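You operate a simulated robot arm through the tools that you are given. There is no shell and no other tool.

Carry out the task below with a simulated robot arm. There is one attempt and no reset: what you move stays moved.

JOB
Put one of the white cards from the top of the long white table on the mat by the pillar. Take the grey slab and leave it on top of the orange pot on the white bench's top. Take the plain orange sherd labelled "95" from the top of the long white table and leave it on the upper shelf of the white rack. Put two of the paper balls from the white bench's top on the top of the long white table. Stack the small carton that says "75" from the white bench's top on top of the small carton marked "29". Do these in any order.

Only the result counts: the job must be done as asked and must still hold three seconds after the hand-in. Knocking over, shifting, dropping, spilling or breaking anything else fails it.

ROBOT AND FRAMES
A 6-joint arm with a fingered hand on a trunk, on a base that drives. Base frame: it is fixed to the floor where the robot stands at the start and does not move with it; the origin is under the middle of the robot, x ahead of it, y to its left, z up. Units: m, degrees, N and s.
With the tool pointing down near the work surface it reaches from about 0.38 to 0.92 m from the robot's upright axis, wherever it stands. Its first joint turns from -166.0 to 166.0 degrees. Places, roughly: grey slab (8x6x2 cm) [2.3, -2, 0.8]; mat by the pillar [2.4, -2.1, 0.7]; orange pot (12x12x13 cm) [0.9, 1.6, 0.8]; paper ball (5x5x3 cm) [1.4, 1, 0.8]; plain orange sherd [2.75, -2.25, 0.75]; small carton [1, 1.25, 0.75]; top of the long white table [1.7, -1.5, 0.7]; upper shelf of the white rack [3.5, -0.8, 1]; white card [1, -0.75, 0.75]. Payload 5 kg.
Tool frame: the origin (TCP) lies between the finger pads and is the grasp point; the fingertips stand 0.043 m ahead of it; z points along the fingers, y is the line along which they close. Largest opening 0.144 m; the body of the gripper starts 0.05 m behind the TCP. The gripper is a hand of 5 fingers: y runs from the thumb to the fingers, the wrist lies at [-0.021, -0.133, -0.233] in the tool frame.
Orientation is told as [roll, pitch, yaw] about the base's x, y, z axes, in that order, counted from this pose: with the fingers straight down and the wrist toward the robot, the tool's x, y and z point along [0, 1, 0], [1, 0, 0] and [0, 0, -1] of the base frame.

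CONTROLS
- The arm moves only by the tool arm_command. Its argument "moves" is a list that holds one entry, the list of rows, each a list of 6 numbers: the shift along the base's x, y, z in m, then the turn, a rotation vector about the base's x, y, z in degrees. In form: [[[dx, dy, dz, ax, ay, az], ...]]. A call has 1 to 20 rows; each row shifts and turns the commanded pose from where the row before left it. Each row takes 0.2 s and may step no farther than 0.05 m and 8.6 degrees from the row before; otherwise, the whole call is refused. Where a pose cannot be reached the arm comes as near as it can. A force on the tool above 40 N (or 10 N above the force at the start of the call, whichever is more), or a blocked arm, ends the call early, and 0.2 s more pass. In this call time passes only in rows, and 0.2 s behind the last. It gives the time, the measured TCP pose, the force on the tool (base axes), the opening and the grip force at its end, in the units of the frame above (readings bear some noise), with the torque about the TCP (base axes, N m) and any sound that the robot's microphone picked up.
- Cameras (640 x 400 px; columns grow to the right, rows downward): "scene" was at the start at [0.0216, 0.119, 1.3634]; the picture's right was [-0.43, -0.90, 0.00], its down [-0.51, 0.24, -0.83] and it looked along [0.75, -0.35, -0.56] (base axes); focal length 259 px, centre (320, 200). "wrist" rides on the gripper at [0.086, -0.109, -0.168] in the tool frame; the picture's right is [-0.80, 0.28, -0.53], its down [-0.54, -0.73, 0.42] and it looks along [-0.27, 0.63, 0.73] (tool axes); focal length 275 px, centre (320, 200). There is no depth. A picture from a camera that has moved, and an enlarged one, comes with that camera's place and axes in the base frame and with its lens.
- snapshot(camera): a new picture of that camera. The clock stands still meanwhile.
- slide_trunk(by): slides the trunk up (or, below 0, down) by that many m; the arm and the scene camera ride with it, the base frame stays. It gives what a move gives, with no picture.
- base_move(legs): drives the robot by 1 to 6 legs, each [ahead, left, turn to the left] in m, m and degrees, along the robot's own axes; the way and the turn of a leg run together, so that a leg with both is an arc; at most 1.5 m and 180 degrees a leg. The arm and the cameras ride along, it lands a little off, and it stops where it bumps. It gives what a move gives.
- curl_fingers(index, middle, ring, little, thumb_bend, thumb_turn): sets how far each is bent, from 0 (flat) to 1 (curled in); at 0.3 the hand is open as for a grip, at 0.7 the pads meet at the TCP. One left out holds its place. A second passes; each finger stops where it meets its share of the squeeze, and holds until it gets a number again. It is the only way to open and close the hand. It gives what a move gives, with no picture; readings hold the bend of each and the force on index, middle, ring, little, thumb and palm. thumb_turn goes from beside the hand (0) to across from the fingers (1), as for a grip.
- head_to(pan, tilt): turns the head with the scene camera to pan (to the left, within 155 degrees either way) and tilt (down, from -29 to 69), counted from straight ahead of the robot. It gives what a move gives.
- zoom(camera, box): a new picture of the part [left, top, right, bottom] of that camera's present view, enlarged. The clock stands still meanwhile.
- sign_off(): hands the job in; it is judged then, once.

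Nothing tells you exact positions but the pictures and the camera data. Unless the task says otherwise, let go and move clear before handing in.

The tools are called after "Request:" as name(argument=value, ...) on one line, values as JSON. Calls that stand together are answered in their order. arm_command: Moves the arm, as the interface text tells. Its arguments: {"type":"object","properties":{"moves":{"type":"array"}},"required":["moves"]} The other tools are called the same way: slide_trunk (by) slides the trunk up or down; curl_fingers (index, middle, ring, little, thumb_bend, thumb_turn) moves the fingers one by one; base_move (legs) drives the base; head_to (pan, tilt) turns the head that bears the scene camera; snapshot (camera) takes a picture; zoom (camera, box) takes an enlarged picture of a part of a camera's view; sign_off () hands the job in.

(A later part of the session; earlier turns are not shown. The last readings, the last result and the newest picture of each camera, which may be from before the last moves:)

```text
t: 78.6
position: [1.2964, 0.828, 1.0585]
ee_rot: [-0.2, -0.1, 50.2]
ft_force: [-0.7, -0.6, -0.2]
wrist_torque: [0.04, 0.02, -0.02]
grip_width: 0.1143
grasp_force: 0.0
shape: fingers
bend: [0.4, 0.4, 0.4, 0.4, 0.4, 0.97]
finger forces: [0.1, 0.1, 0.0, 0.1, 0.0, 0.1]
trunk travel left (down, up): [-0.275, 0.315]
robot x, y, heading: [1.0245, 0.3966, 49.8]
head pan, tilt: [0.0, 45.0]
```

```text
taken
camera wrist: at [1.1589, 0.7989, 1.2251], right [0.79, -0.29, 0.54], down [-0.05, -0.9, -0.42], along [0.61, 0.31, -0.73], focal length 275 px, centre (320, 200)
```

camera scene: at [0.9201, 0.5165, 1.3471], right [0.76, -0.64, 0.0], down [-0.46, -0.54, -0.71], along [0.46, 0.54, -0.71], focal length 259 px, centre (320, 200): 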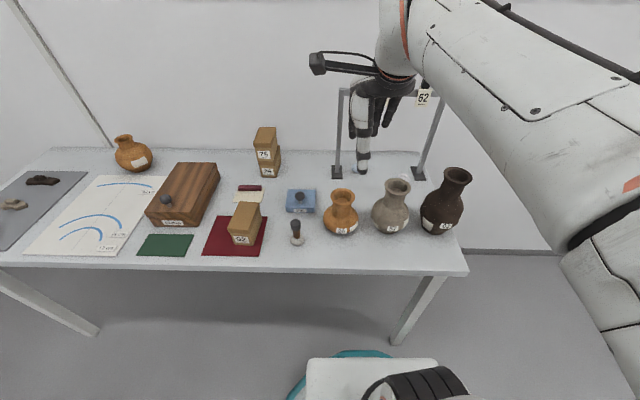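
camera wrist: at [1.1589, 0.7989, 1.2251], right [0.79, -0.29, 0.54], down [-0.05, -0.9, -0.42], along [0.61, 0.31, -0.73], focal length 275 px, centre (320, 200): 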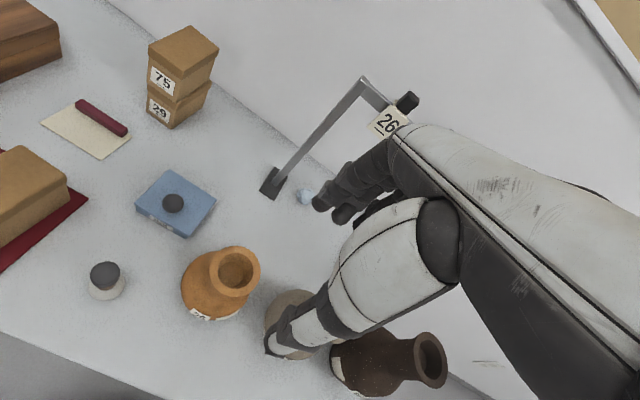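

The hand hides the frame; I'll swing the hand left to get a clear view of the balls and frame.

Request:
arm_command(moves=[[[-0.035, 0.029, 0, 0, 0, 0], [-0.035, 0.029, 0, 0, 0, 0], [-0.035, 0.029, 0, 0, 0, 0], [-0.035, 0.029, 0, 0, 0, 0], [-0.035, 0.029, 0, 0, 0, 0], [-0.035, 0.029, 0, 0, 0, 0], [-0.035, 0.029, 0, 0, 0, 0], [0, 0, 0, 0, 0, 0]]])

Request:
snapshot(camera="scene")

```text
t: 80.4
position: [1.0511, 1.0319, 1.0573]
ee_rot: [-0.2, -0.1, 50.1]
ft_force: [0.1, 0.4, -0.9]
wrist_torque: [-0.01, -0.02, 0.0]
grip_width: 0.1144
grasp_force: 0.1
shape: fingers
bend: [0.4, 0.4, 0.4, 0.4, 0.4, 0.97]
finger forces: [0.0, 0.0, 0.0, 0.0, 0.0, 0.0]
trunk travel left (down, up): [-0.275, 0.315]
robot x, y, heading: [1.0237, 0.3986, 50.0]
head pan, tilt: [0.0, 45.0]
```

```text
taken
camera scene: at [0.9199, 0.5168, 1.3471], right [0.76, -0.64, 0.0], down [-0.46, -0.54, -0.71], along [0.46, 0.54, -0.71], focal length 259 px, centre (320, 200)
```

scene: 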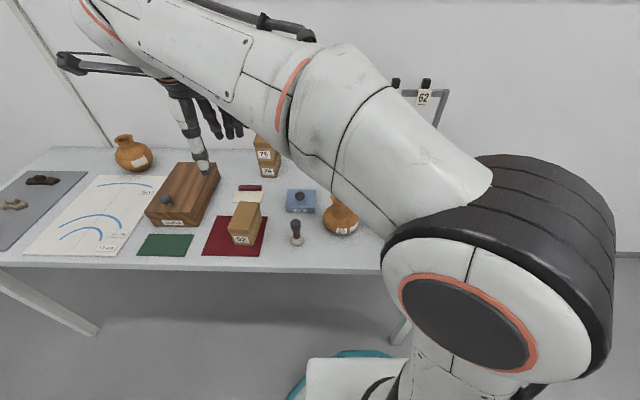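

The arm now blocks the view worse. I'll swing it to the right side instead.

Request:
arm_command(moves=[[[0.037, -0.0312, 0, 0, 0, 0], [0.037, -0.0312, 0, 0, 0, 0], [0.037, -0.0312, 0, 0, 0, 0], [0.037, -0.0312, 0, 0, 0, 0], [0.037, -0.0312, 0, 0, 0, 0], [0.037, -0.0312, 0, 0, 0, 0], [0.037, -0.0312, 0, 0, 0, 0], [0.037, -0.0312, 0, 0, 0, 0], [0.037, -0.0312, 0, 0, 0, 0], [0.037, -0.0312, 0, 0, 0, 0], [0.037, -0.0312, 0, 0, 0, 0], [0.037, -0.0312, 0, 0, 0, 0], [0.037, -0.0312, 0, 0, 0, 0], [0.037, -0.0312, 0, 0, 0, 0], [0, 0, 0, 0, 0, 0]]])

Request:
snapshot(camera="scene")

```text
t: 83.6
position: [1.5712, 0.5926, 1.0584]
ee_rot: [-0.2, -0.1, 50.2]
ft_force: [-0.8, -0.6, -0.4]
wrist_torque: [0.03, 0.04, 0.0]
grip_width: 0.1144
grasp_force: 0.1
shape: fingers
bend: [0.4, 0.4, 0.4, 0.4, 0.4, 0.98]
finger forces: [0.0, 0.0, 0.0, 0.1, 0.0, 0.0]
trunk travel left (down, up): [-0.275, 0.315]
robot x, y, heading: [1.02, 0.398, 50.2]
head pan, tilt: [0.0, 45.0]
```

```text
taken
camera scene: at [0.9205, 0.5164, 1.3472], right [0.76, -0.64, 0.0], down [-0.46, -0.54, -0.71], along [0.46, 0.54, -0.71], focal length 259 px, centre (320, 200)
```

scene: 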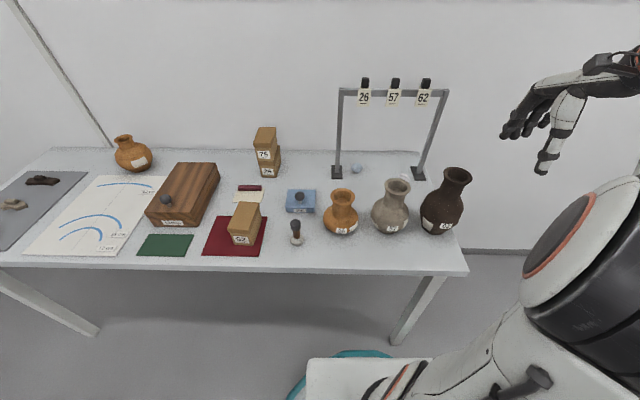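

Now the frame area is unobstructed. Zooming in for measurements.

Request:
zoom(camera="scene", box=[320, 70, 480, 170])

Request:
zoom(camera="scene", box=[310, 140, 470, 240])

Request:
zoom(camera="wrist", box=[0, 0, 640, 400])

```text
4.00 times, centred on (400, 120) of scene
camera zoom: at [0.9205, 0.5164, 1.3472], right [0.76, -0.64, 0.0], down [-0.46, -0.54, -0.71], along [0.46, 0.54, -0.71], focal length 1035 px, centre (0, 520)
```

zoom: 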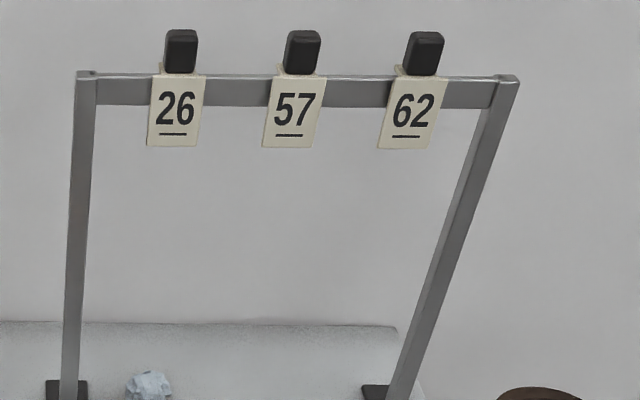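

```text
4.00 times, centred on (390, 190) of scene
camera zoom: at [0.9205, 0.5164, 1.3472], right [0.76, -0.64, 0.0], down [-0.46, -0.54, -0.71], along [0.46, 0.54, -0.71], focal length 1035 px, centre (40, 240)
```

zoom: 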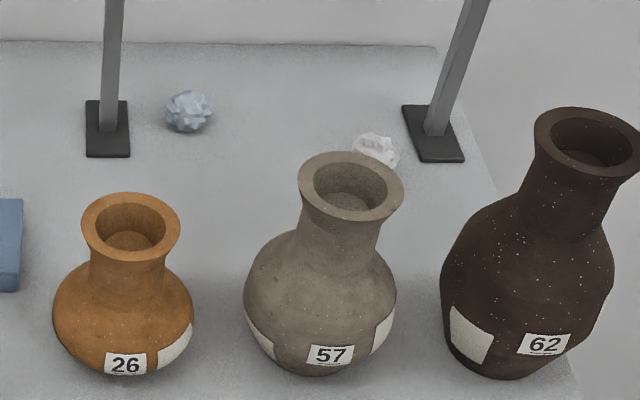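

```text
1.00 times, centred on (320, 200) of wrist (not enlarged: the box is as wide or as high as the picture)
camera zoom: at [1.4336, 0.5639, 1.2249], right [0.79, -0.29, 0.54], down [-0.05, -0.9, -0.42], along [0.61, 0.31, -0.73], focal length 275 px, centre (320, 200)
```

zoom: 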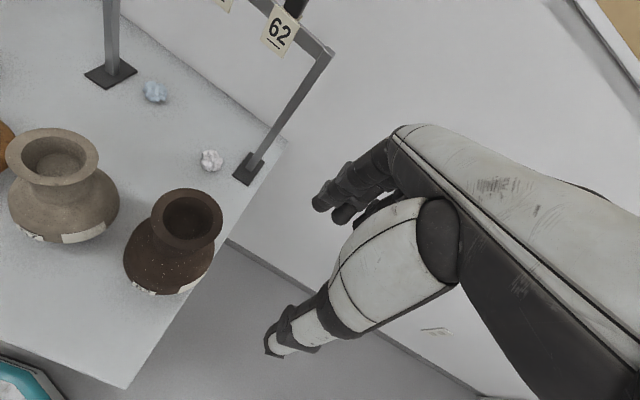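

Measured: frame uprights stand in a plane about 4 cm behind ball C, with the right foot plate 1–2 cm to its right, so a direct grasp is too tight. I'll hook C from behind with the middle/ring fingers and draw it toward me first. Setting the finger shape and moving to a staging point in front of the frame.

Request:
curl_fingers(index=0.3, middle=0.3, ring=0.3, little=0.9, thumb_bend=0.5)

Request:
arm_command(moves=[[[-0.01304, 0.0434, 0, 0, 0, 0], [-0.01304, 0.0434, 0, 0, 0, 0], [-0.01304, 0.0434, 0, 0, 0, 0], [-0.01304, 0.0434, 0, 0, 0, 0], [-0.01304, 0.0434, 0, 0, 0, -1.7], [0, 0, 0, 0, 0, 0]]])

Request:
snapshot(camera="scene")

Request:
snapshot(camera="wrist")

```text
t: 84.6
position: [1.57, 0.594, 1.0579]
ee_rot: [-0.1, -0.1, 50.2]
ft_force: [-0.6, -0.9, 1.5]
wrist_torque: [-0.01, 0.01, 0.0]
grip_width: 0.1147
grasp_force: 0.1
shape: fingers
bend: [0.3, 0.3, 0.3, 0.9, 0.5, 0.98]
finger forces: [0.1, 0.0, 0.0, 0.0, 0.0, 0.1]
trunk travel left (down, up): [-0.275, 0.315]
robot x, y, heading: [1.0257, 0.3995, 49.8]
head pan, tilt: [0.0, 45.0]
```

```text
t: 86.0
position: [1.5057, 0.8127, 1.0572]
ee_rot: [-0.2, -0.2, 48.5]
ft_force: [0.4, 1.0, -0.7]
wrist_torque: [-0.03, 0.02, 0.0]
grip_width: 0.1149
grasp_force: 0.1
shape: fingers
bend: [0.3, 0.3, 0.3, 0.9, 0.5, 0.98]
finger forces: [0.0, 0.0, 0.1, 0.0, 0.0, 0.1]
trunk travel left (down, up): [-0.275, 0.315]
robot x, y, heading: [1.0272, 0.3979, 49.9]
head pan, tilt: [0.0, 45.0]
```

```text
taken
camera scene: at [0.9202, 0.5168, 1.3471], right [0.76, -0.64, 0.0], down [-0.46, -0.54, -0.71], along [0.46, 0.54, -0.71], focal length 259 px, centre (320, 200)
```

scene: 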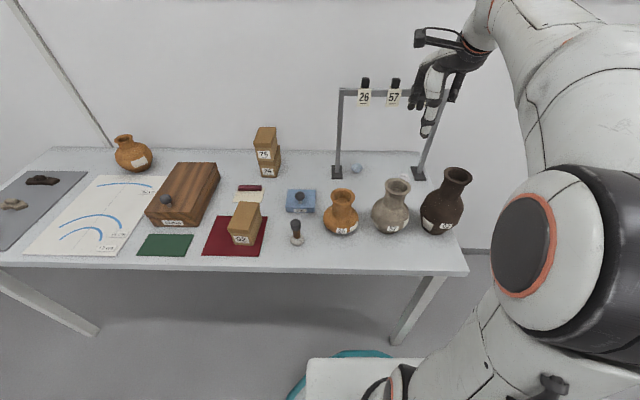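

```text
taken
camera wrist: at [1.3674, 0.7874, 1.2248], right [0.78, -0.32, 0.54], down [-0.07, -0.9, -0.42], along [0.62, 0.29, -0.73], focal length 275 px, centre (320, 200)
```

wrist: 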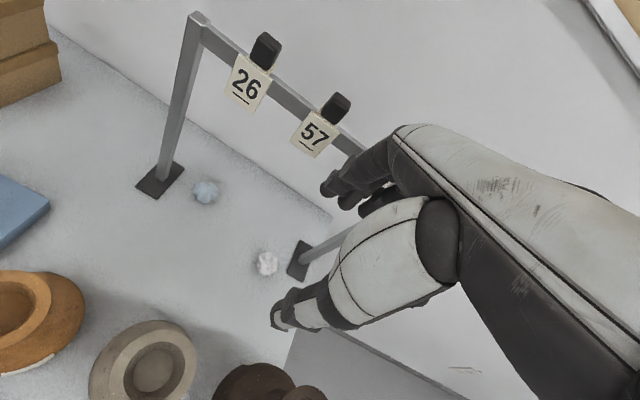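

The hand is in front of the frame with the thumb side between the pots. Descending to z≈0.86 in front of ball C and checking.

Request:
arm_command(moves=[[[0, 0, -0.04, 0, 0, 0], [0, 0, -0.04, 0, 0, 0], [0, 0, -0.04, 0, 0, 0], [0, 0, -0.04, 0, 0, 0], [0, 0, -0.035, 0, 0, 0], [0, 0, 0, 0, 0, 0]]])

Request:
zoom(camera="scene", box=[340, 70, 500, 170])

Request:
zoom(camera="scene", box=[340, 130, 500, 230])

Request:
snapshot(camera="wrist")

```text
t: 87.4
position: [1.5068, 0.8123, 0.8629]
ee_rot: [-0.1, -0.1, 48.5]
ft_force: [0.1, -0.1, -0.1]
wrist_torque: [0.0, 0.01, 0.02]
grip_width: 0.1145
grasp_force: 0.0
shape: fingers
bend: [0.3, 0.3, 0.3, 0.9, 0.5, 0.98]
finger forces: [0.1, 0.1, 0.0, 0.0, 0.0, 0.0]
trunk travel left (down, up): [-0.275, 0.315]
robot x, y, heading: [1.0233, 0.4016, 50.0]
head pan, tilt: [0.0, 45.0]
```

```text
4.00 times, centred on (420, 120) of scene
camera zoom: at [0.9203, 0.5167, 1.3471], right [0.76, -0.64, 0.0], down [-0.46, -0.54, -0.71], along [0.46, 0.54, -0.71], focal length 1035 px, centre (-80, 520)
```

zoom: 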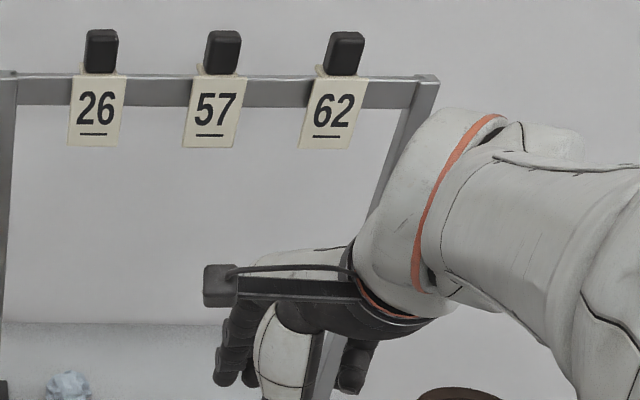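

```text
4.00 times, centred on (420, 180) of scene
camera zoom: at [0.9203, 0.5167, 1.3471], right [0.76, -0.64, 0.0], down [-0.46, -0.54, -0.71], along [0.46, 0.54, -0.71], focal length 1035 px, centre (-80, 280)
```

zoom: 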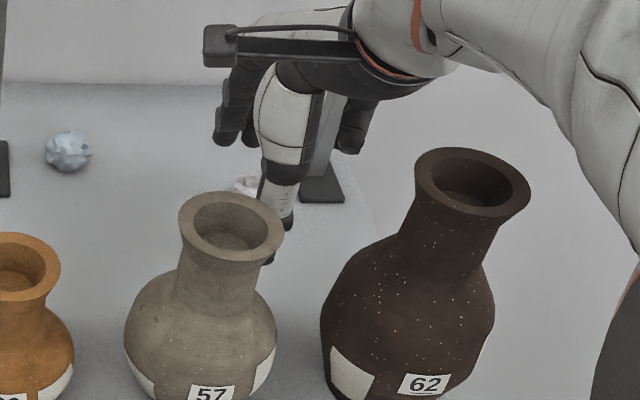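

```text
taken
camera wrist: at [1.3673, 0.7874, 1.0295], right [0.78, -0.32, 0.54], down [-0.07, -0.9, -0.42], along [0.62, 0.29, -0.73], focal length 275 px, centre (320, 200)
```

wrist: 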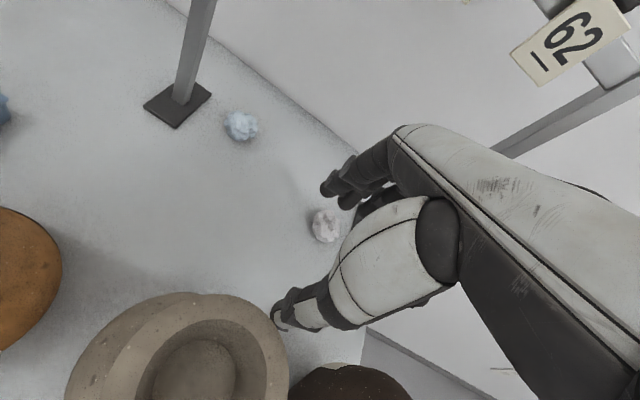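

Ball C is 9 cm ahead of the grip point and lines up with the ring finger. I'll slide forward under the tags, over the ball, so the fingers end up behind it.

Request:
arm_command(moves=[[[0.0, 0.0, -0.015, 0, 0, 0], [0.0166, 0.0187, -0.003, 0, 0, 0], [0.0166, 0.0187, -0.002, 0, 0, 0], [0.0166, 0.0187, -0.002, 0, 0, 0], [0, 0, 0, 0, 0, 0]]])

Request:
zoom(camera="scene", box=[340, 90, 500, 190])

Request:
snapshot(camera="wrist")

```text
t: 88.6
position: [1.5542, 0.8684, 0.8406]
ee_rot: [-0.3, -0.1, 48.4]
ft_force: [-0.4, 0.1, 0.0]
wrist_torque: [0.01, 0.04, -0.01]
grip_width: 0.1147
grasp_force: 0.1
shape: fingers
bend: [0.3, 0.3, 0.3, 0.9, 0.5, 0.98]
finger forces: [0.0, 0.1, 0.1, 0.0, 0.0, 0.1]
trunk travel left (down, up): [-0.275, 0.315]
robot x, y, heading: [1.0261, 0.3965, 50.2]
head pan, tilt: [0.0, 45.0]
```

```text
4.00 times, centred on (420, 140) of scene
camera zoom: at [0.9204, 0.5167, 1.3471], right [0.76, -0.64, 0.0], down [-0.46, -0.54, -0.71], along [0.46, 0.54, -0.71], focal length 1035 px, centre (-80, 440)
```

zoom: 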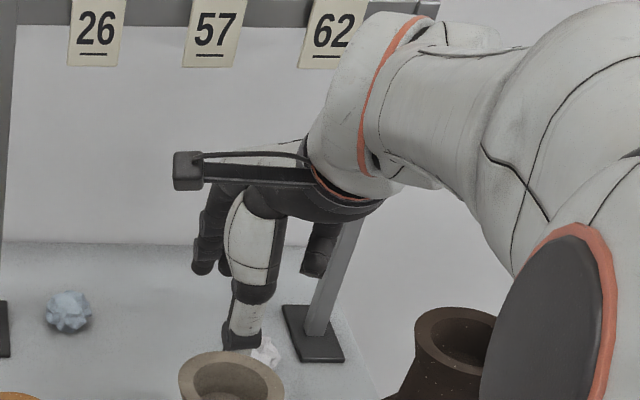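

```text
taken
camera wrist: at [1.4154, 0.844, 1.0072], right [0.78, -0.32, 0.54], down [-0.07, -0.9, -0.42], along [0.62, 0.29, -0.73], focal length 275 px, centre (320, 200)
```

wrist: 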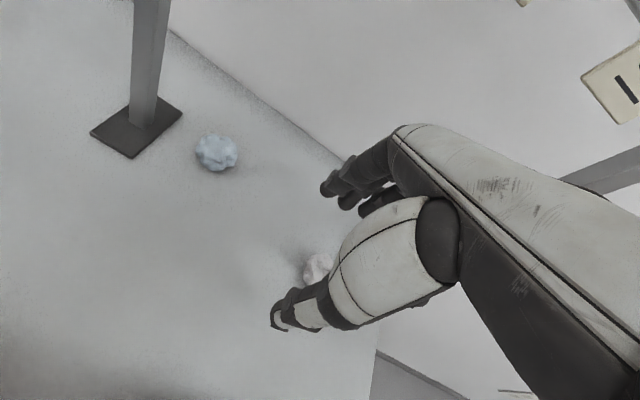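

The fingers are past the ball now, without contact. Lowering behind it, then drawing it back about 9 cm toward me.

Request:
arm_command(moves=[[[0, 0, -0.02, 0, 0, 0], [0, 0, -0.018, 0, 0, 0], [0, 0, -0.006, 0, 0, 0], [0, 0, 0, 0, 0, 0]]])

Request:
snapshot(camera="wrist")

Request:
zoom(camera="scene", box=[340, 90, 500, 190])

```text
t: 89.6
position: [1.5531, 0.869, 0.7948]
ee_rot: [-0.2, 0.0, 48.6]
ft_force: [-0.3, -0.5, 0.1]
wrist_torque: [-0.04, -0.02, -0.03]
grip_width: 0.1147
grasp_force: 0.0
shape: fingers
bend: [0.3, 0.3, 0.3, 0.9, 0.5, 0.98]
finger forces: [0.0, 0.1, 0.1, 0.0, 0.0, 0.1]
trunk travel left (down, up): [-0.275, 0.315]
robot x, y, heading: [1.0245, 0.3984, 49.7]
head pan, tilt: [0.0, 45.0]
```

```text
taken
camera wrist: at [1.4155, 0.8432, 0.9633], right [0.78, -0.32, 0.54], down [-0.07, -0.9, -0.42], along [0.62, 0.29, -0.73], focal length 275 px, centre (320, 200)
```

wrist: 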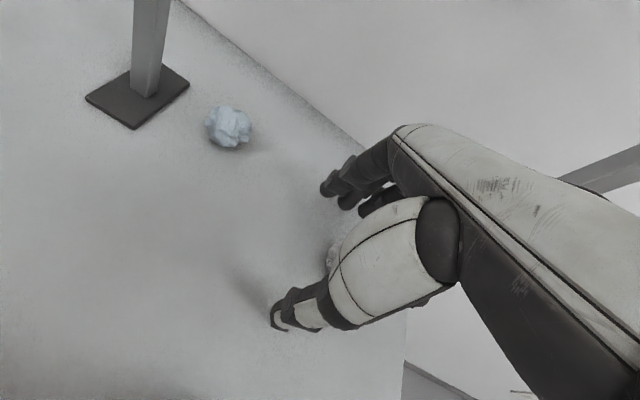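

```text
4.00 times, centred on (420, 140) of scene
camera zoom: at [0.9203, 0.5166, 1.3471], right [0.76, -0.64, 0.0], down [-0.46, -0.54, -0.71], along [0.46, 0.54, -0.71], focal length 1035 px, centre (-80, 440)
```

zoom: 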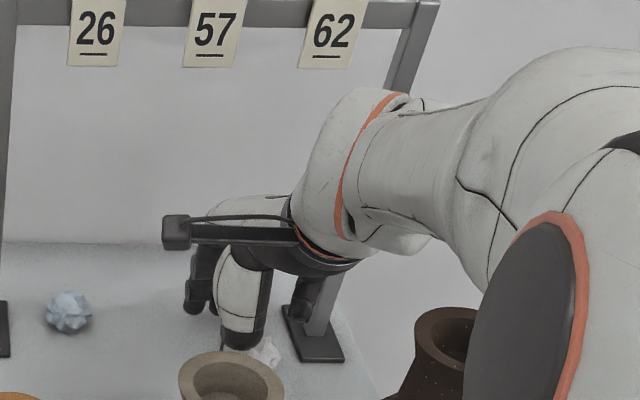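

No contact yet. Let me check the whole scene to be sure the elbow is clear of pot 62 before dragging.

Request:
snapshot(camera="scene")

```text
taken
camera scene: at [0.9203, 0.5166, 1.3471], right [0.76, -0.64, 0.0], down [-0.46, -0.54, -0.71], along [0.46, 0.54, -0.71], focal length 259 px, centre (320, 200)
```

scene: 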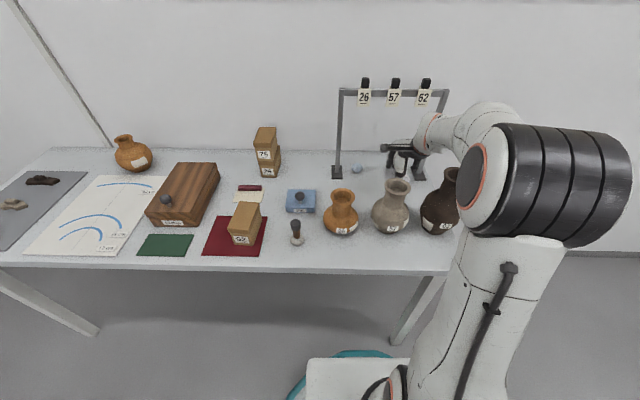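

The arm is clear of the pots. Dragging ball C toward me.

Request:
arm_command(moves=[[[-0.0133, -0.015, 0, 0, 0, 0], [-0.0133, -0.015, 0, 0, 0, 0], [-0.0133, -0.015, 0, 0, 0, 0], [-0.0133, -0.015, 0, 0, 0, 0], [0, 0, 0, 0, 0, 0]]])

Request:
snapshot(camera="wrist")

Request:
zoom(camera="scene", box=[340, 100, 500, 200])

```text
t: 90.8
position: [1.5024, 0.8055, 0.7957]
ee_rot: [-0.2, -0.1, 48.5]
ft_force: [-0.2, 0.1, -0.2]
wrist_torque: [0.01, 0.0, -0.01]
grip_width: 0.1144
grasp_force: 0.1
shape: fingers
bend: [0.3, 0.3, 0.3, 0.9, 0.5, 0.98]
finger forces: [0.0, 0.0, 0.0, 0.0, 0.0, 0.0]
trunk travel left (down, up): [-0.275, 0.315]
robot x, y, heading: [1.0263, 0.3969, 50.1]
head pan, tilt: [0.0, 45.0]
```

```text
taken
camera wrist: at [1.3634, 0.7817, 0.9637], right [0.78, -0.32, 0.54], down [-0.07, -0.9, -0.42], along [0.62, 0.29, -0.73], focal length 275 px, centre (320, 200)
```

wrist: 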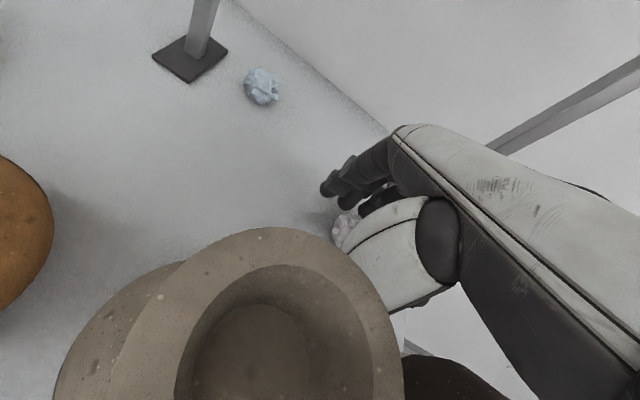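

```text
4.00 times, centred on (420, 150) of scene
camera zoom: at [0.9201, 0.5165, 1.3471], right [0.76, -0.64, 0.0], down [-0.46, -0.54, -0.71], along [0.46, 0.54, -0.71], focal length 1035 px, centre (-80, 400)
```

zoom: 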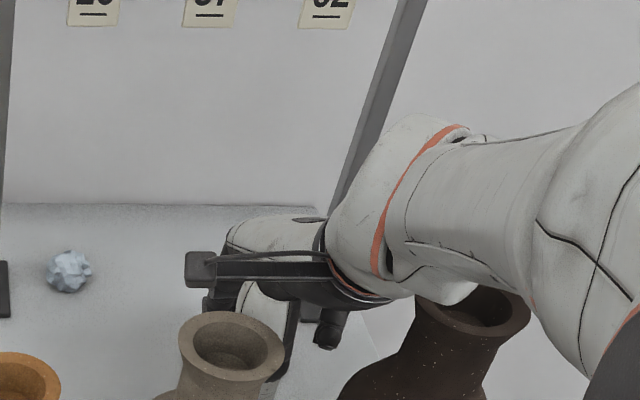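

Ball C has moved about 5 cm toward me. I'll curl the middle and ring fingers to draw it in further without moving the thumb closer to the pots.

Request:
curl_fingers(index=0.45, middle=0.5, ring=0.5)

Request:
snapshot(camera="wrist")

```text
t: 91.8
position: [1.503, 0.8063, 0.7972]
ee_rot: [-0.2, -0.1, 48.5]
ft_force: [0.1, -0.2, -0.1]
wrist_torque: [-0.01, 0.0, 0.01]
grip_width: 0.0882
grasp_force: 0.1
shape: fingers
bend: [0.45, 0.5, 0.5, 0.9, 0.5, 0.98]
finger forces: [0.0, 0.0, 0.0, 0.0, 0.0, 0.0]
trunk travel left (down, up): [-0.275, 0.315]
robot x, y, heading: [1.0263, 0.398, 50.0]
head pan, tilt: [0.0, 45.0]
```

```text
taken
camera wrist: at [1.3635, 0.7819, 0.9638], right [0.78, -0.32, 0.54], down [-0.07, -0.9, -0.42], along [0.62, 0.29, -0.73], focal length 275 px, centre (320, 200)
```

wrist: 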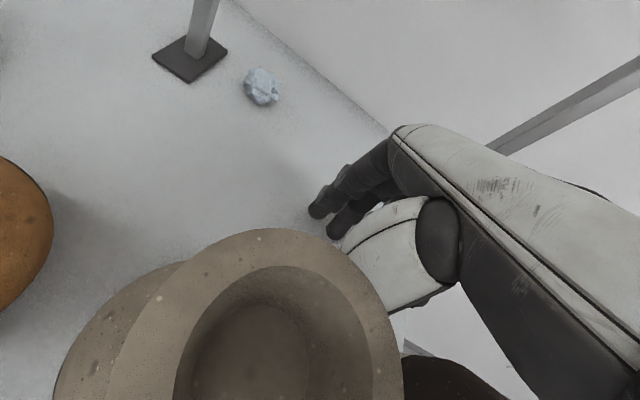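

The ball is hidden by the hand; I'll lift the hand to see where the ball ended up.

Request:
arm_command(moves=[[[0, 0, 0.03, 0, 0, 0], [0, 0, 0.03, 0, 0, 0], [0, 0, 0.04, 0, 0, 0], [0, 0, 0.04, 0, 0, 0], [0, 0, 0, 0, 0, 0]]])

Request:
snapshot(camera="wrist")

Request:
zoom(camera="scene", box=[340, 130, 500, 230])

```text
t: 93.0
position: [1.4996, 0.8039, 0.9364]
ee_rot: [-0.2, -0.1, 48.4]
ft_force: [-0.2, -0.5, 0.3]
wrist_torque: [-0.01, -0.03, 0.01]
grip_width: 0.088
grasp_force: 0.1
shape: fingers
bend: [0.45, 0.5, 0.5, 0.9, 0.5, 0.98]
finger forces: [0.0, 0.1, 0.1, 0.1, 0.1, 0.0]
trunk travel left (down, up): [-0.275, 0.315]
robot x, y, heading: [1.024, 0.4005, 50.2]
head pan, tilt: [0.0, 45.0]
```

```text
taken
camera wrist: at [1.3624, 0.7799, 1.1036], right [0.78, -0.32, 0.54], down [-0.07, -0.9, -0.42], along [0.62, 0.29, -0.73], focal length 275 px, centre (320, 200)
```

wrist: 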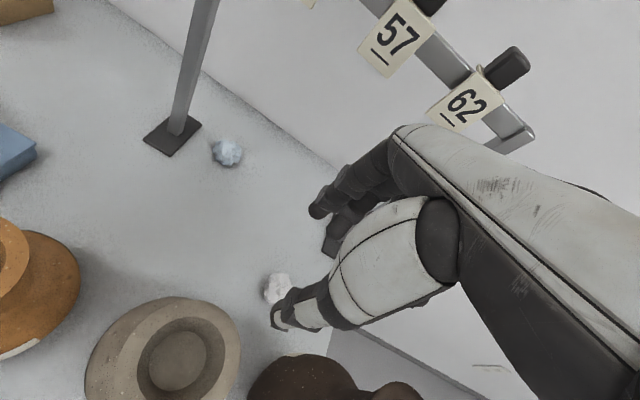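

```text
4.00 times, centred on (420, 180) of scene
camera zoom: at [0.92, 0.5165, 1.3471], right [0.76, -0.64, 0.0], down [-0.46, -0.54, -0.71], along [0.46, 0.54, -0.71], focal length 1035 px, centre (-80, 280)
```

zoom: 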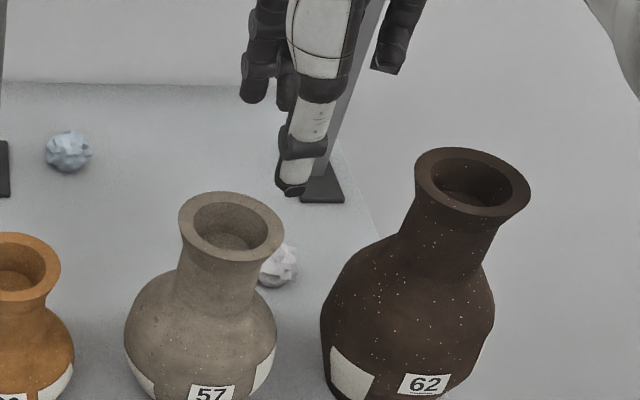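

Ball C is now at about (1.536, 0.799), clear of the frame, between frame and pots. I'll turn the hand by -30° so the thumb goes toward the gap between the pots, centre over the ball and pre-shape.

Request:
curl_fingers(index=0.47, middle=0.47, ring=0.47, little=0.47, thumb_bend=0.48)

Request:
arm_command(moves=[[[0.0091, -0.0012, 0.01, 0, 0, -7.5], [0.0091, -0.0012, 0, 0, 0, -7.5], [0.0091, -0.0012, 0, 0, 0, -7.5], [0.0091, -0.0012, 0, 0, 0, -7.5], [0, 0, -0.03, 0, 0, 0], [0, 0, -0.03, 0, 0, 0], [0, 0, 0, 0, 0, 0]]])

Request:
snapshot(camera="wrist")

Request:
zoom(camera="scene", box=[340, 110, 500, 210])

```text
t: 94.0
position: [1.5008, 0.8052, 0.9367]
ee_rot: [-0.2, -0.1, 48.5]
ft_force: [0.0, -0.2, -0.5]
wrist_torque: [-0.03, 0.01, 0.0]
grip_width: 0.0874
grasp_force: 0.1
shape: fingers
bend: [0.47, 0.47, 0.47, 0.47, 0.48, 0.98]
finger forces: [0.0, 0.0, 0.0, 0.0, 0.0, 0.0]
trunk travel left (down, up): [-0.275, 0.315]
robot x, y, heading: [1.0227, 0.3994, 49.9]
head pan, tilt: [0.0, 45.0]
```

```text
t: 95.6
position: [1.5378, 0.8008, 0.8849]
ee_rot: [-0.2, -0.2, 18.3]
ft_force: [0.5, 0.8, 1.0]
wrist_torque: [0.03, 0.0, 0.02]
grip_width: 0.0875
grasp_force: 0.1
shape: fingers
bend: [0.47, 0.47, 0.47, 0.47, 0.48, 0.98]
finger forces: [0.0, 0.0, 0.0, 0.0, 0.0, 0.0]
trunk travel left (down, up): [-0.275, 0.315]
robot x, y, heading: [1.0252, 0.3963, 50.0]
head pan, tilt: [0.0, 45.0]
```

```text
taken
camera wrist: at [1.405, 0.8487, 1.0514], right [0.52, -0.66, 0.54], down [-0.52, -0.75, -0.42], along [0.68, -0.06, -0.73], focal length 275 px, centre (320, 200)
```

wrist: 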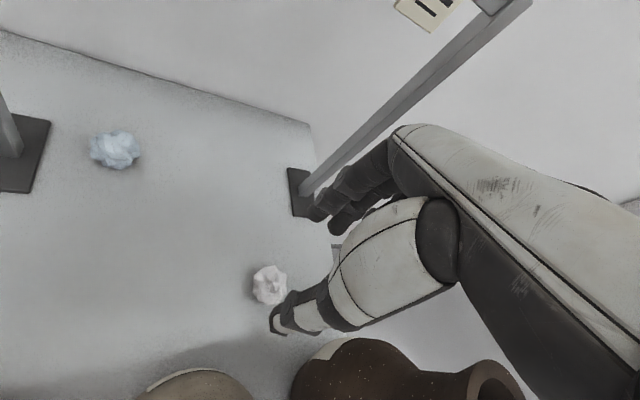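

```text
4.00 times, centred on (420, 160) of scene
camera zoom: at [0.9204, 0.5167, 1.3472], right [0.76, -0.64, 0.0], down [-0.46, -0.54, -0.71], along [0.46, 0.54, -0.71], focal length 1035 px, centre (-80, 360)
```

zoom: 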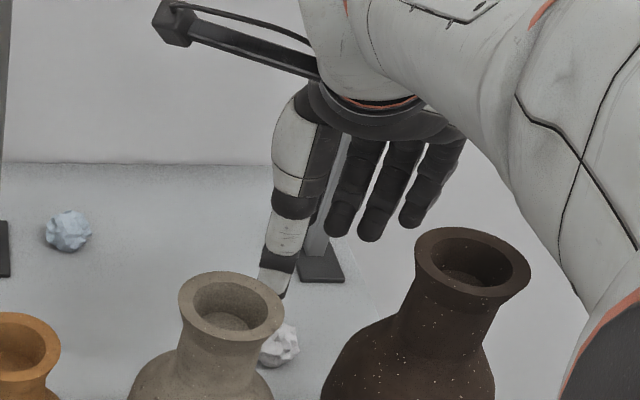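

Ball C at (1.5365, 0.798) is right under the grip point. Descending to grasp height.

Request:
arm_command(moves=[[[0, -0.001, -0.03, 0, 0, 0], [0, -0.001, -0.03, 0, 0, 0], [0, 0, -0.022, 0, 0, 0], [0, 0, -0.006, 0, 0, 0], [0, 0, 0, 0, 0, 0]]])

Request:
snapshot(camera="wrist")

Request:
zoom(camera="scene", box=[340, 110, 500, 210])

```text
t: 96.8
position: [1.5378, 0.8009, 0.7987]
ee_rot: [-0.2, -0.1, 18.4]
ft_force: [-0.3, -0.2, -0.5]
wrist_torque: [-0.01, -0.01, 0.01]
grip_width: 0.0876
grasp_force: 0.0
shape: fingers
bend: [0.47, 0.47, 0.47, 0.47, 0.48, 0.98]
finger forces: [0.1, 0.1, 0.0, 0.0, 0.0, 0.1]
trunk travel left (down, up): [-0.275, 0.315]
robot x, y, heading: [1.0217, 0.4013, 49.8]
head pan, tilt: [0.0, 45.0]
```

```text
taken
camera wrist: at [1.4054, 0.8478, 0.9652], right [0.52, -0.66, 0.54], down [-0.52, -0.75, -0.42], along [0.68, -0.06, -0.73], focal length 275 px, centre (320, 200)
```

wrist: 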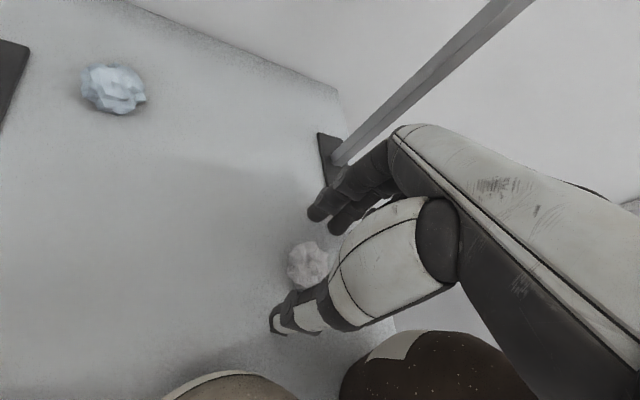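

```text
4.00 times, centred on (420, 160) of scene
camera zoom: at [0.9203, 0.5166, 1.3471], right [0.76, -0.64, 0.0], down [-0.46, -0.54, -0.71], along [0.46, 0.54, -0.71], focal length 1035 px, centre (-80, 360)
```

zoom: 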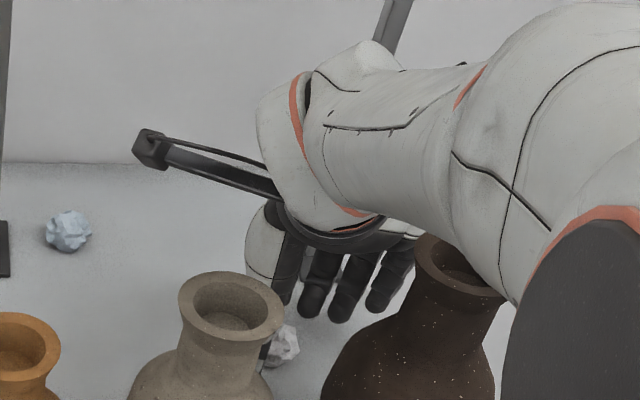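

Ball C is between finger and thumb with clearances all around. Closing.

Request:
curl_fingers(index=0.7, middle=0.7, ring=0.62, little=0.6, thumb_bend=0.7)

Request:
snapshot(camera="wrist")

```text
t: 97.8
position: [1.5373, 0.8008, 0.7982]
ee_rot: [-0.2, -0.1, 18.5]
ft_force: [0.2, 0.1, 0.4]
wrist_torque: [0.06, -0.02, 0.0]
grip_width: 0.0369
grasp_force: 14.3
shape: fingers
bend: [0.64, 0.66, 0.62, 0.6, 0.62, 0.96]
finger forces: [6.4, 7.3, 0.0, 0.0, 14.4, 0.0]
trunk travel left (down, up): [-0.275, 0.315]
robot x, y, heading: [1.0207, 0.3997, 49.6]
head pan, tilt: [0.0, 45.0]
```

```text
taken
camera wrist: at [1.4054, 0.8478, 0.9654], right [0.52, -0.66, 0.54], down [-0.52, -0.75, -0.42], along [0.68, -0.06, -0.73], focal length 275 px, centre (320, 200)
```

wrist: 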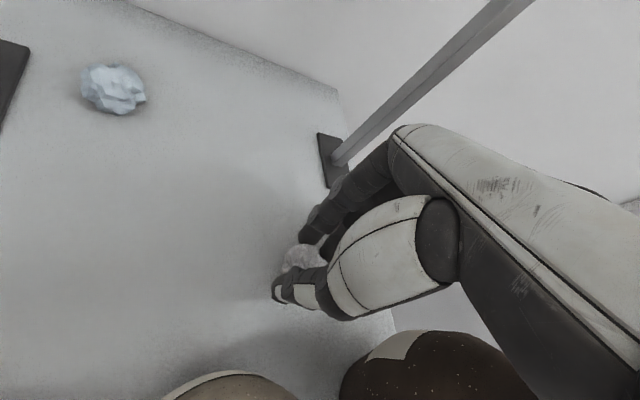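

Ball C gripped. Lifting straight up, then retracting away from the frame.

Request:
arm_command(moves=[[[0, 0, 0.03, 0, 0, 0], [0, 0, 0.04, 0, 0, 0], [0, 0, 0.04, 0, 0, 0], [0, 0, 0.04, 0, 0, 0], [0, 0, 0.04, 0, 0, 0], [0, 0, 0.04, 0, 0, 0], [0, 0, 0.03, 0, 0, 0], [-0.027, -0.02, 0, 0, 0, 5], [-0.027, -0.02, 0, 0, 0, 5], [-0.027, -0.02, 0, 0, 0, 5], [-0.027, -0.01, 0, 0, 0, 5], [-0.027, 0.0, 0, 0, 0, 5], [-0.027, 0.0, 0, 0, 0, 5], [-0.027, 0.01, 0, 0, 0, 1], [-0.027, 0.01, 0, 0, 0, 0], [0, 0, 0, 0, 0, 0]]])

Request:
snapshot(camera="scene")

Request:
snapshot(camera="wrist")

```text
t: 101.2
position: [1.3232, 0.753, 1.0531]
ee_rot: [-0.1, 0.9, 49.4]
ft_force: [-0.1, -0.1, -1.1]
wrist_torque: [0.01, -0.01, 0.0]
grip_width: 0.0367
grasp_force: 14.1
shape: fingers
bend: [0.64, 0.66, 0.62, 0.6, 0.62, 0.96]
finger forces: [6.6, 7.0, 0.0, 0.1, 14.3, 0.1]
trunk travel left (down, up): [-0.275, 0.315]
robot x, y, heading: [1.0254, 0.3964, 49.8]
head pan, tilt: [0.0, 45.0]
```

```text
taken
camera scene: at [0.9201, 0.5166, 1.3475], right [0.76, -0.64, 0.0], down [-0.46, -0.54, -0.71], along [0.46, 0.54, -0.71], focal length 259 px, centre (320, 200)
```

scene: 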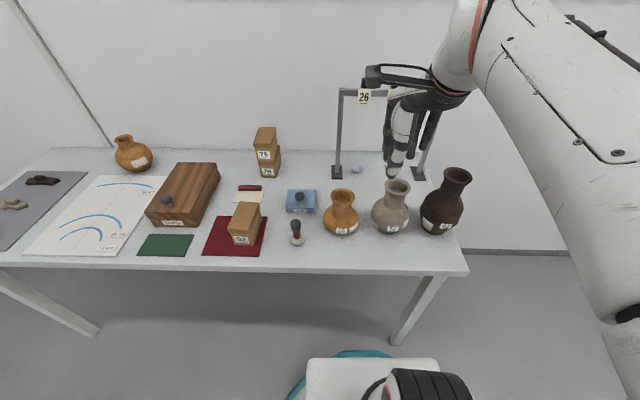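

```text
taken
camera wrist: at [1.1876, 0.7279, 1.2215], right [0.8, -0.29, 0.53], down [-0.06, -0.91, -0.41], along [0.6, 0.29, -0.74], focal length 275 px, centre (320, 200)
```

wrist: 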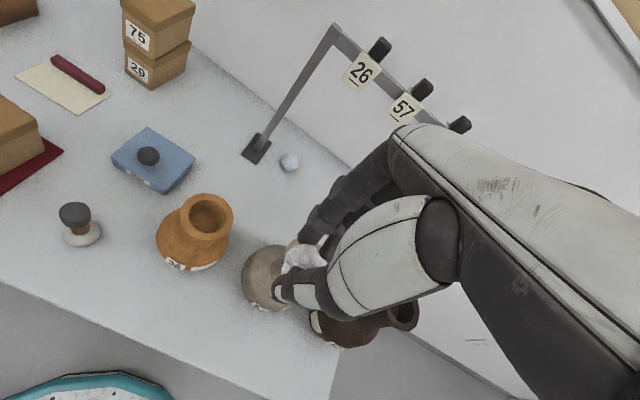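

Ball C is secured and everything on the bench is undisturbed. Driving back to the table.

Request:
base_move(legs=[[-0.28, 0, 0], [0, 0, -137.5]])

Request:
snapshot(camera="scene")

```text
t: 108.9
position: [0.8507, -0.2783, 1.0517]
ee_rot: [-0.1, 1.0, -89.3]
ft_force: [0.2, -0.5, -0.5]
wrist_torque: [-0.01, 0.01, 0.0]
grip_width: 0.0362
grasp_force: 13.2
shape: fingers
bend: [0.64, 0.66, 0.62, 0.6, 0.62, 0.96]
finger forces: [6.2, 6.6, 0.0, 0.0, 13.4, 0.1]
trunk travel left (down, up): [-0.275, 0.315]
robot x, y, heading: [0.8433, 0.1844, -88.9]
head pan, tilt: [0.0, 45.0]
```

```text
taken
camera scene: at [1.0004, 0.1672, 1.3471], right [-1.0, -0.02, 0.0], down [-0.01, 0.71, -0.71], along [0.01, -0.71, -0.71], focal length 259 px, centre (320, 200)
```

scene: 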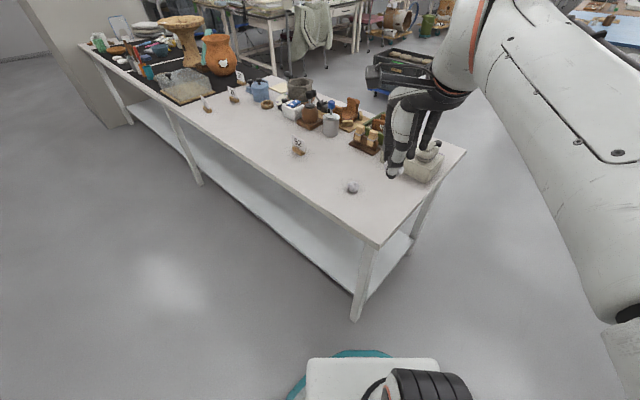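

Ball A sits at (0.901, -0.484). I'll place ball C at about (1.02, -0.54).

Request:
arm_command(moves=[[[0.0242, -0.0374, 0, 0, 0, 0], [0.0242, -0.0374, 0, 0, 0, 0], [0.0242, -0.0374, 0, 0, 0, 0], [0.0242, -0.0374, 0, 0, 0, 0], [0.0242, -0.0374, 0, 0, 0, 0], [0.0242, -0.0374, 0, 0, 0, 0], [0.0242, -0.0374, 0, 0, 0, 0], [0, 0, -0.045, 0, 0, 0], [0, 0, -0.045, 0, 0, 0], [0, 0, -0.045, 0, 0, 0], [0, 0, -0.045, 0, 0, 0], [0, 0, -0.045, 0, 0, 0], [0, 0, -0.015, 0, 0, 0], [0, 0, -0.006, 0, 0, 0], [0, 0, 0, 0, 0, 0]]])

Request:
zoom(camera="scene", box=[250, 120, 410, 220])

```text
t: 112.1
position: [1.0208, -0.5406, 0.8051]
ee_rot: [-0.1, 1.0, -89.3]
ft_force: [-0.1, -0.2, 0.8]
wrist_torque: [0.0, 0.0, -0.03]
grip_width: 0.0359
grasp_force: 13.2
shape: fingers
bend: [0.64, 0.66, 0.62, 0.6, 0.62, 0.96]
finger forces: [6.3, 6.6, 0.0, 0.0, 13.2, 0.0]
trunk travel left (down, up): [-0.275, 0.315]
robot x, y, heading: [0.8442, 0.1811, -89.0]
head pan, tilt: [0.0, 45.0]
```

```text
4.00 times, centred on (330, 170) of scene
camera zoom: at [1.0004, 0.1671, 1.3471], right [-1.0, -0.02, 0.0], down [-0.01, 0.71, -0.71], along [0.01, -0.71, -0.71], focal length 1035 px, centre (280, 320)
```

zoom: 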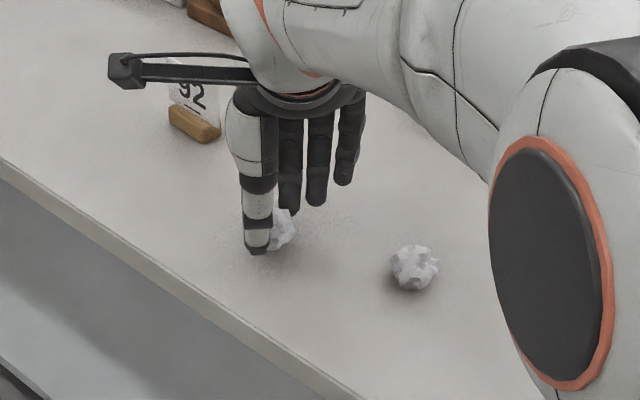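

Lowering the last few millimetres and releasing.

Request:
arm_command(moves=[[[0, 0, -0.004, 0, 0, 0], [0, 0, -0.004, 0, 0, 0], [0, 0, 0, 0, 0, 0]]])

Request:
curl_fingers(index=0.56, middle=0.57, ring=0.5, little=0.5, thumb_bend=0.55)

Request:
curl_fingers(index=0.42, middle=0.42, ring=0.42, little=0.42, thumb_bend=0.42)

Request:
arm_command(moves=[[[0, 0, 0.03, 0, 0, 0], [0, 0, 0.045, 0, 0, 0], [0, 0, 0.045, 0, 0, 0], [0, 0, 0.045, 0, 0, 0], [0, 0, 0.045, 0, 0, 0], [0, 0, 0.04, 0, 0, 0], [0, 0, 0, 0, 0, 0]]])

Request:
snapshot(camera="scene")

Request:
snapshot(camera="wrist")

```text
t: 112.9
position: [1.0206, -0.5405, 0.7975]
ee_rot: [0.0, 1.0, -89.3]
ft_force: [0.1, -1.0, 0.8]
wrist_torque: [-0.02, 0.01, -0.01]
grip_width: 0.0356
grasp_force: 12.9
shape: fingers
bend: [0.64, 0.66, 0.62, 0.6, 0.62, 0.96]
finger forces: [6.4, 6.6, 0.0, 0.0, 13.1, 0.0]
trunk travel left (down, up): [-0.275, 0.315]
robot x, y, heading: [0.8462, 0.1877, -88.7]
head pan, tilt: [0.0, 45.0]
```

```text
t: 113.9
position: [1.0207, -0.5412, 0.7984]
ee_rot: [-0.1, 0.9, -89.3]
ft_force: [0.4, -0.3, -0.1]
wrist_torque: [0.03, -0.02, 0.05]
grip_width: 0.0583
grasp_force: 0.0
shape: fingers
bend: [0.56, 0.56, 0.5, 0.5, 0.55, 0.97]
finger forces: [0.0, 0.0, 0.0, 0.0, 0.1, 0.1]
trunk travel left (down, up): [-0.275, 0.315]
robot x, y, heading: [0.838, 0.1836, -88.7]
head pan, tilt: [0.0, 45.0]
```

```text
t: 114.9
position: [1.0206, -0.5387, 0.7984]
ee_rot: [-0.2, 1.0, -89.3]
ft_force: [-0.4, 0.6, 0.7]
wrist_torque: [-0.01, -0.02, 0.0]
grip_width: 0.1066
grasp_force: 0.2
shape: fingers
bend: [0.42, 0.42, 0.42, 0.42, 0.42, 0.97]
finger forces: [0.1, 0.0, 0.1, 0.0, 0.0, 0.0]
trunk travel left (down, up): [-0.275, 0.315]
robot x, y, heading: [0.841, 0.1838, -88.9]
head pan, tilt: [0.0, 45.0]
```

```text
t: 116.5
position: [1.0205, -0.5389, 1.05]
ee_rot: [-0.1, 0.9, -89.3]
ft_force: [0.3, 0.1, 0.0]
wrist_torque: [0.0, -0.01, 0.02]
grip_width: 0.1072
grasp_force: 0.0
shape: fingers
bend: [0.42, 0.42, 0.42, 0.42, 0.42, 0.97]
finger forces: [0.0, 0.0, 0.0, 0.0, 0.0, 0.0]
trunk travel left (down, up): [-0.275, 0.315]
robot x, y, heading: [0.8446, 0.1825, -88.8]
head pan, tilt: [0.0, 45.0]
```

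```text
taken
camera scene: at [1.0004, 0.1673, 1.3471], right [-1.0, -0.02, 0.0], down [-0.01, 0.71, -0.71], along [0.01, -0.71, -0.71], focal length 259 px, centre (320, 200)
```

scene: 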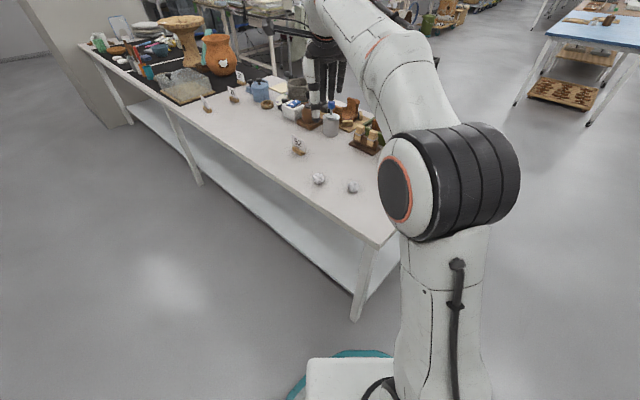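

```text
taken
camera wrist: at [1.1043, -0.4329, 1.22], right [-0.79, -0.3, 0.53], down [-0.55, 0.73, -0.41], along [-0.26, -0.62, -0.74], focal length 275 px, centre (320, 200)
```

wrist: 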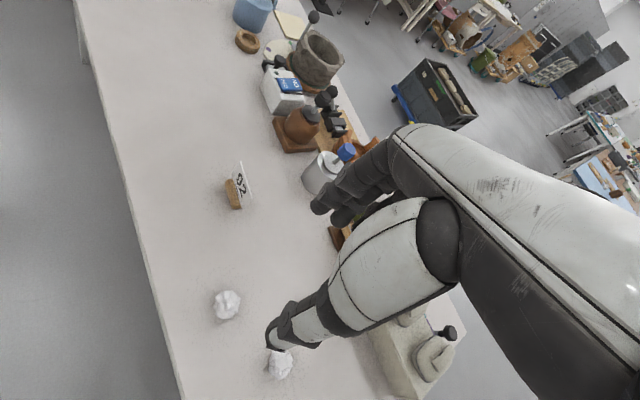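

Two paper balls are now on the table. Next is the white card (the near one reads "92" in a small wooden foot). Zooming in on it.

Request:
zoom(camera="scene", box=[268, 120, 332, 160])

Request:
zoom(camera="wrist", box=[180, 140, 308, 220])

```text
10.00 times, centred on (300, 140) of scene
camera zoom: at [1.0004, 0.1673, 1.3471], right [-1.0, -0.02, 0.0], down [-0.01, 0.71, -0.71], along [0.01, -0.71, -0.71], focal length 2587 px, centre (520, 800)
```

zoom: 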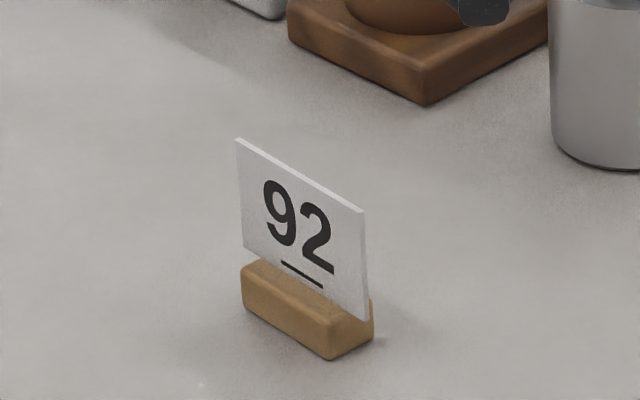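

```text
5.00 times, centred on (244, 180) of wrist
camera zoom: at [1.1043, -0.4329, 1.22], right [-0.79, -0.3, 0.53], down [-0.55, 0.73, -0.41], along [-0.26, -0.62, -0.74], focal length 1376 px, centre (700, 300)
```

zoom: 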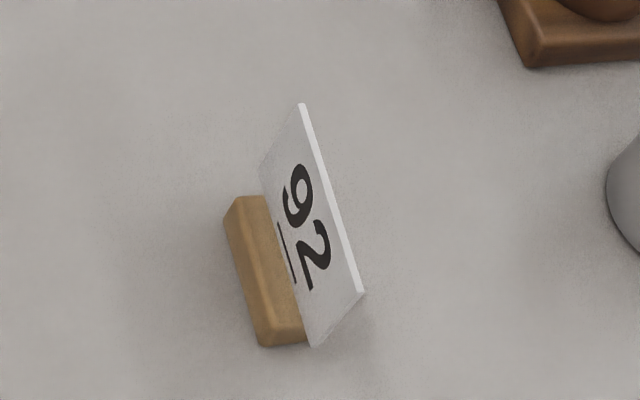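

The card is about 5.3 cm wide, 2 cm deep, 6.5 cm tall, standing parallel to the table's long axis at about (1.106, -0.713). It's out of reach from here, so I'll retract and drive alongside the table to face it squarely.

Request:
arm_command(moves=[[[-0.0133, 0.0417, 0, 0, 0, 0], [-0.0133, 0.0417, 0, 0, 0, 0], [-0.0133, 0.0417, 0, 0, 0, 0], [-0.0133, 0.0417, 0, 0, 0, 0], [-0.0133, 0.0417, 0, 0, 0, 0], [-0.0133, 0.0417, 0, 0, 0, 0], [0, 0, 0, 0, 0, 0]]])

Request:
base_move(legs=[[0, 0, 47.8], [0.78, 0.16, 0], [0, 0, -90]])

Request:
snapshot(camera="scene")

Request:
snapshot(camera="wrist")

```text
t: 118.1
position: [0.9422, -0.2903, 1.0464]
ee_rot: [0.0, 1.1, -89.3]
ft_force: [0.5, 0.0, -0.3]
wrist_torque: [-0.08, 0.01, -0.01]
grip_width: 0.1071
grasp_force: 0.0
shape: fingers
bend: [0.42, 0.42, 0.42, 0.42, 0.42, 0.97]
finger forces: [0.1, 0.0, 0.0, 0.1, 0.0, 0.0]
trunk travel left (down, up): [-0.275, 0.315]
robot x, y, heading: [0.8419, 0.1824, -88.9]
head pan, tilt: [0.0, 45.0]
```

```text
t: 128.3
position: [1.2778, -0.6317, 1.0465]
ee_rot: [-0.1, 1.0, -131.9]
ft_force: [-0.4, -0.2, -0.2]
wrist_torque: [0.0, 0.01, -0.02]
grip_width: 0.1074
grasp_force: 0.0
shape: fingers
bend: [0.42, 0.42, 0.42, 0.42, 0.42, 0.97]
finger forces: [0.0, 0.0, 0.0, 0.1, 0.0, 0.0]
trunk travel left (down, up): [-0.275, 0.315]
robot x, y, heading: [1.5277, -0.2163, -131.6]
head pan, tilt: [0.0, 45.0]
```

```text
taken
camera scene: at [1.6299, -0.3317, 1.3471], right [-0.75, 0.66, 0.0], down [0.47, 0.53, -0.71], along [-0.47, -0.53, -0.71], focal length 259 px, centre (320, 200)
```

scene: 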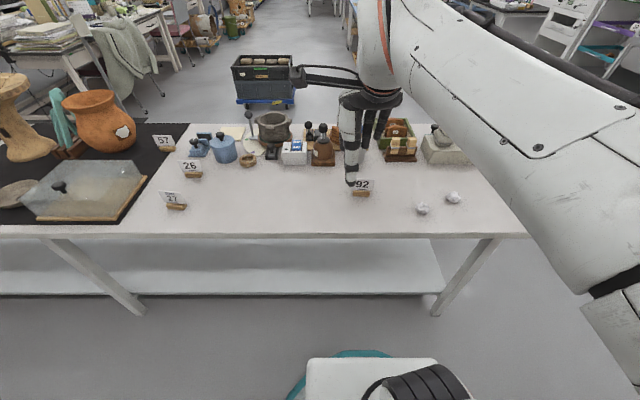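

```text
taken
camera wrist: at [1.4114, -0.611, 1.2157], right [-0.79, 0.31, 0.53], down [0.09, 0.91, -0.41], along [-0.61, -0.28, -0.74], focal length 275 px, centre (320, 200)
```

wrist: 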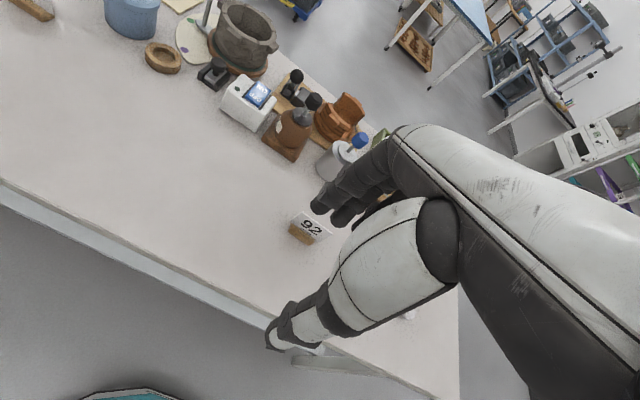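

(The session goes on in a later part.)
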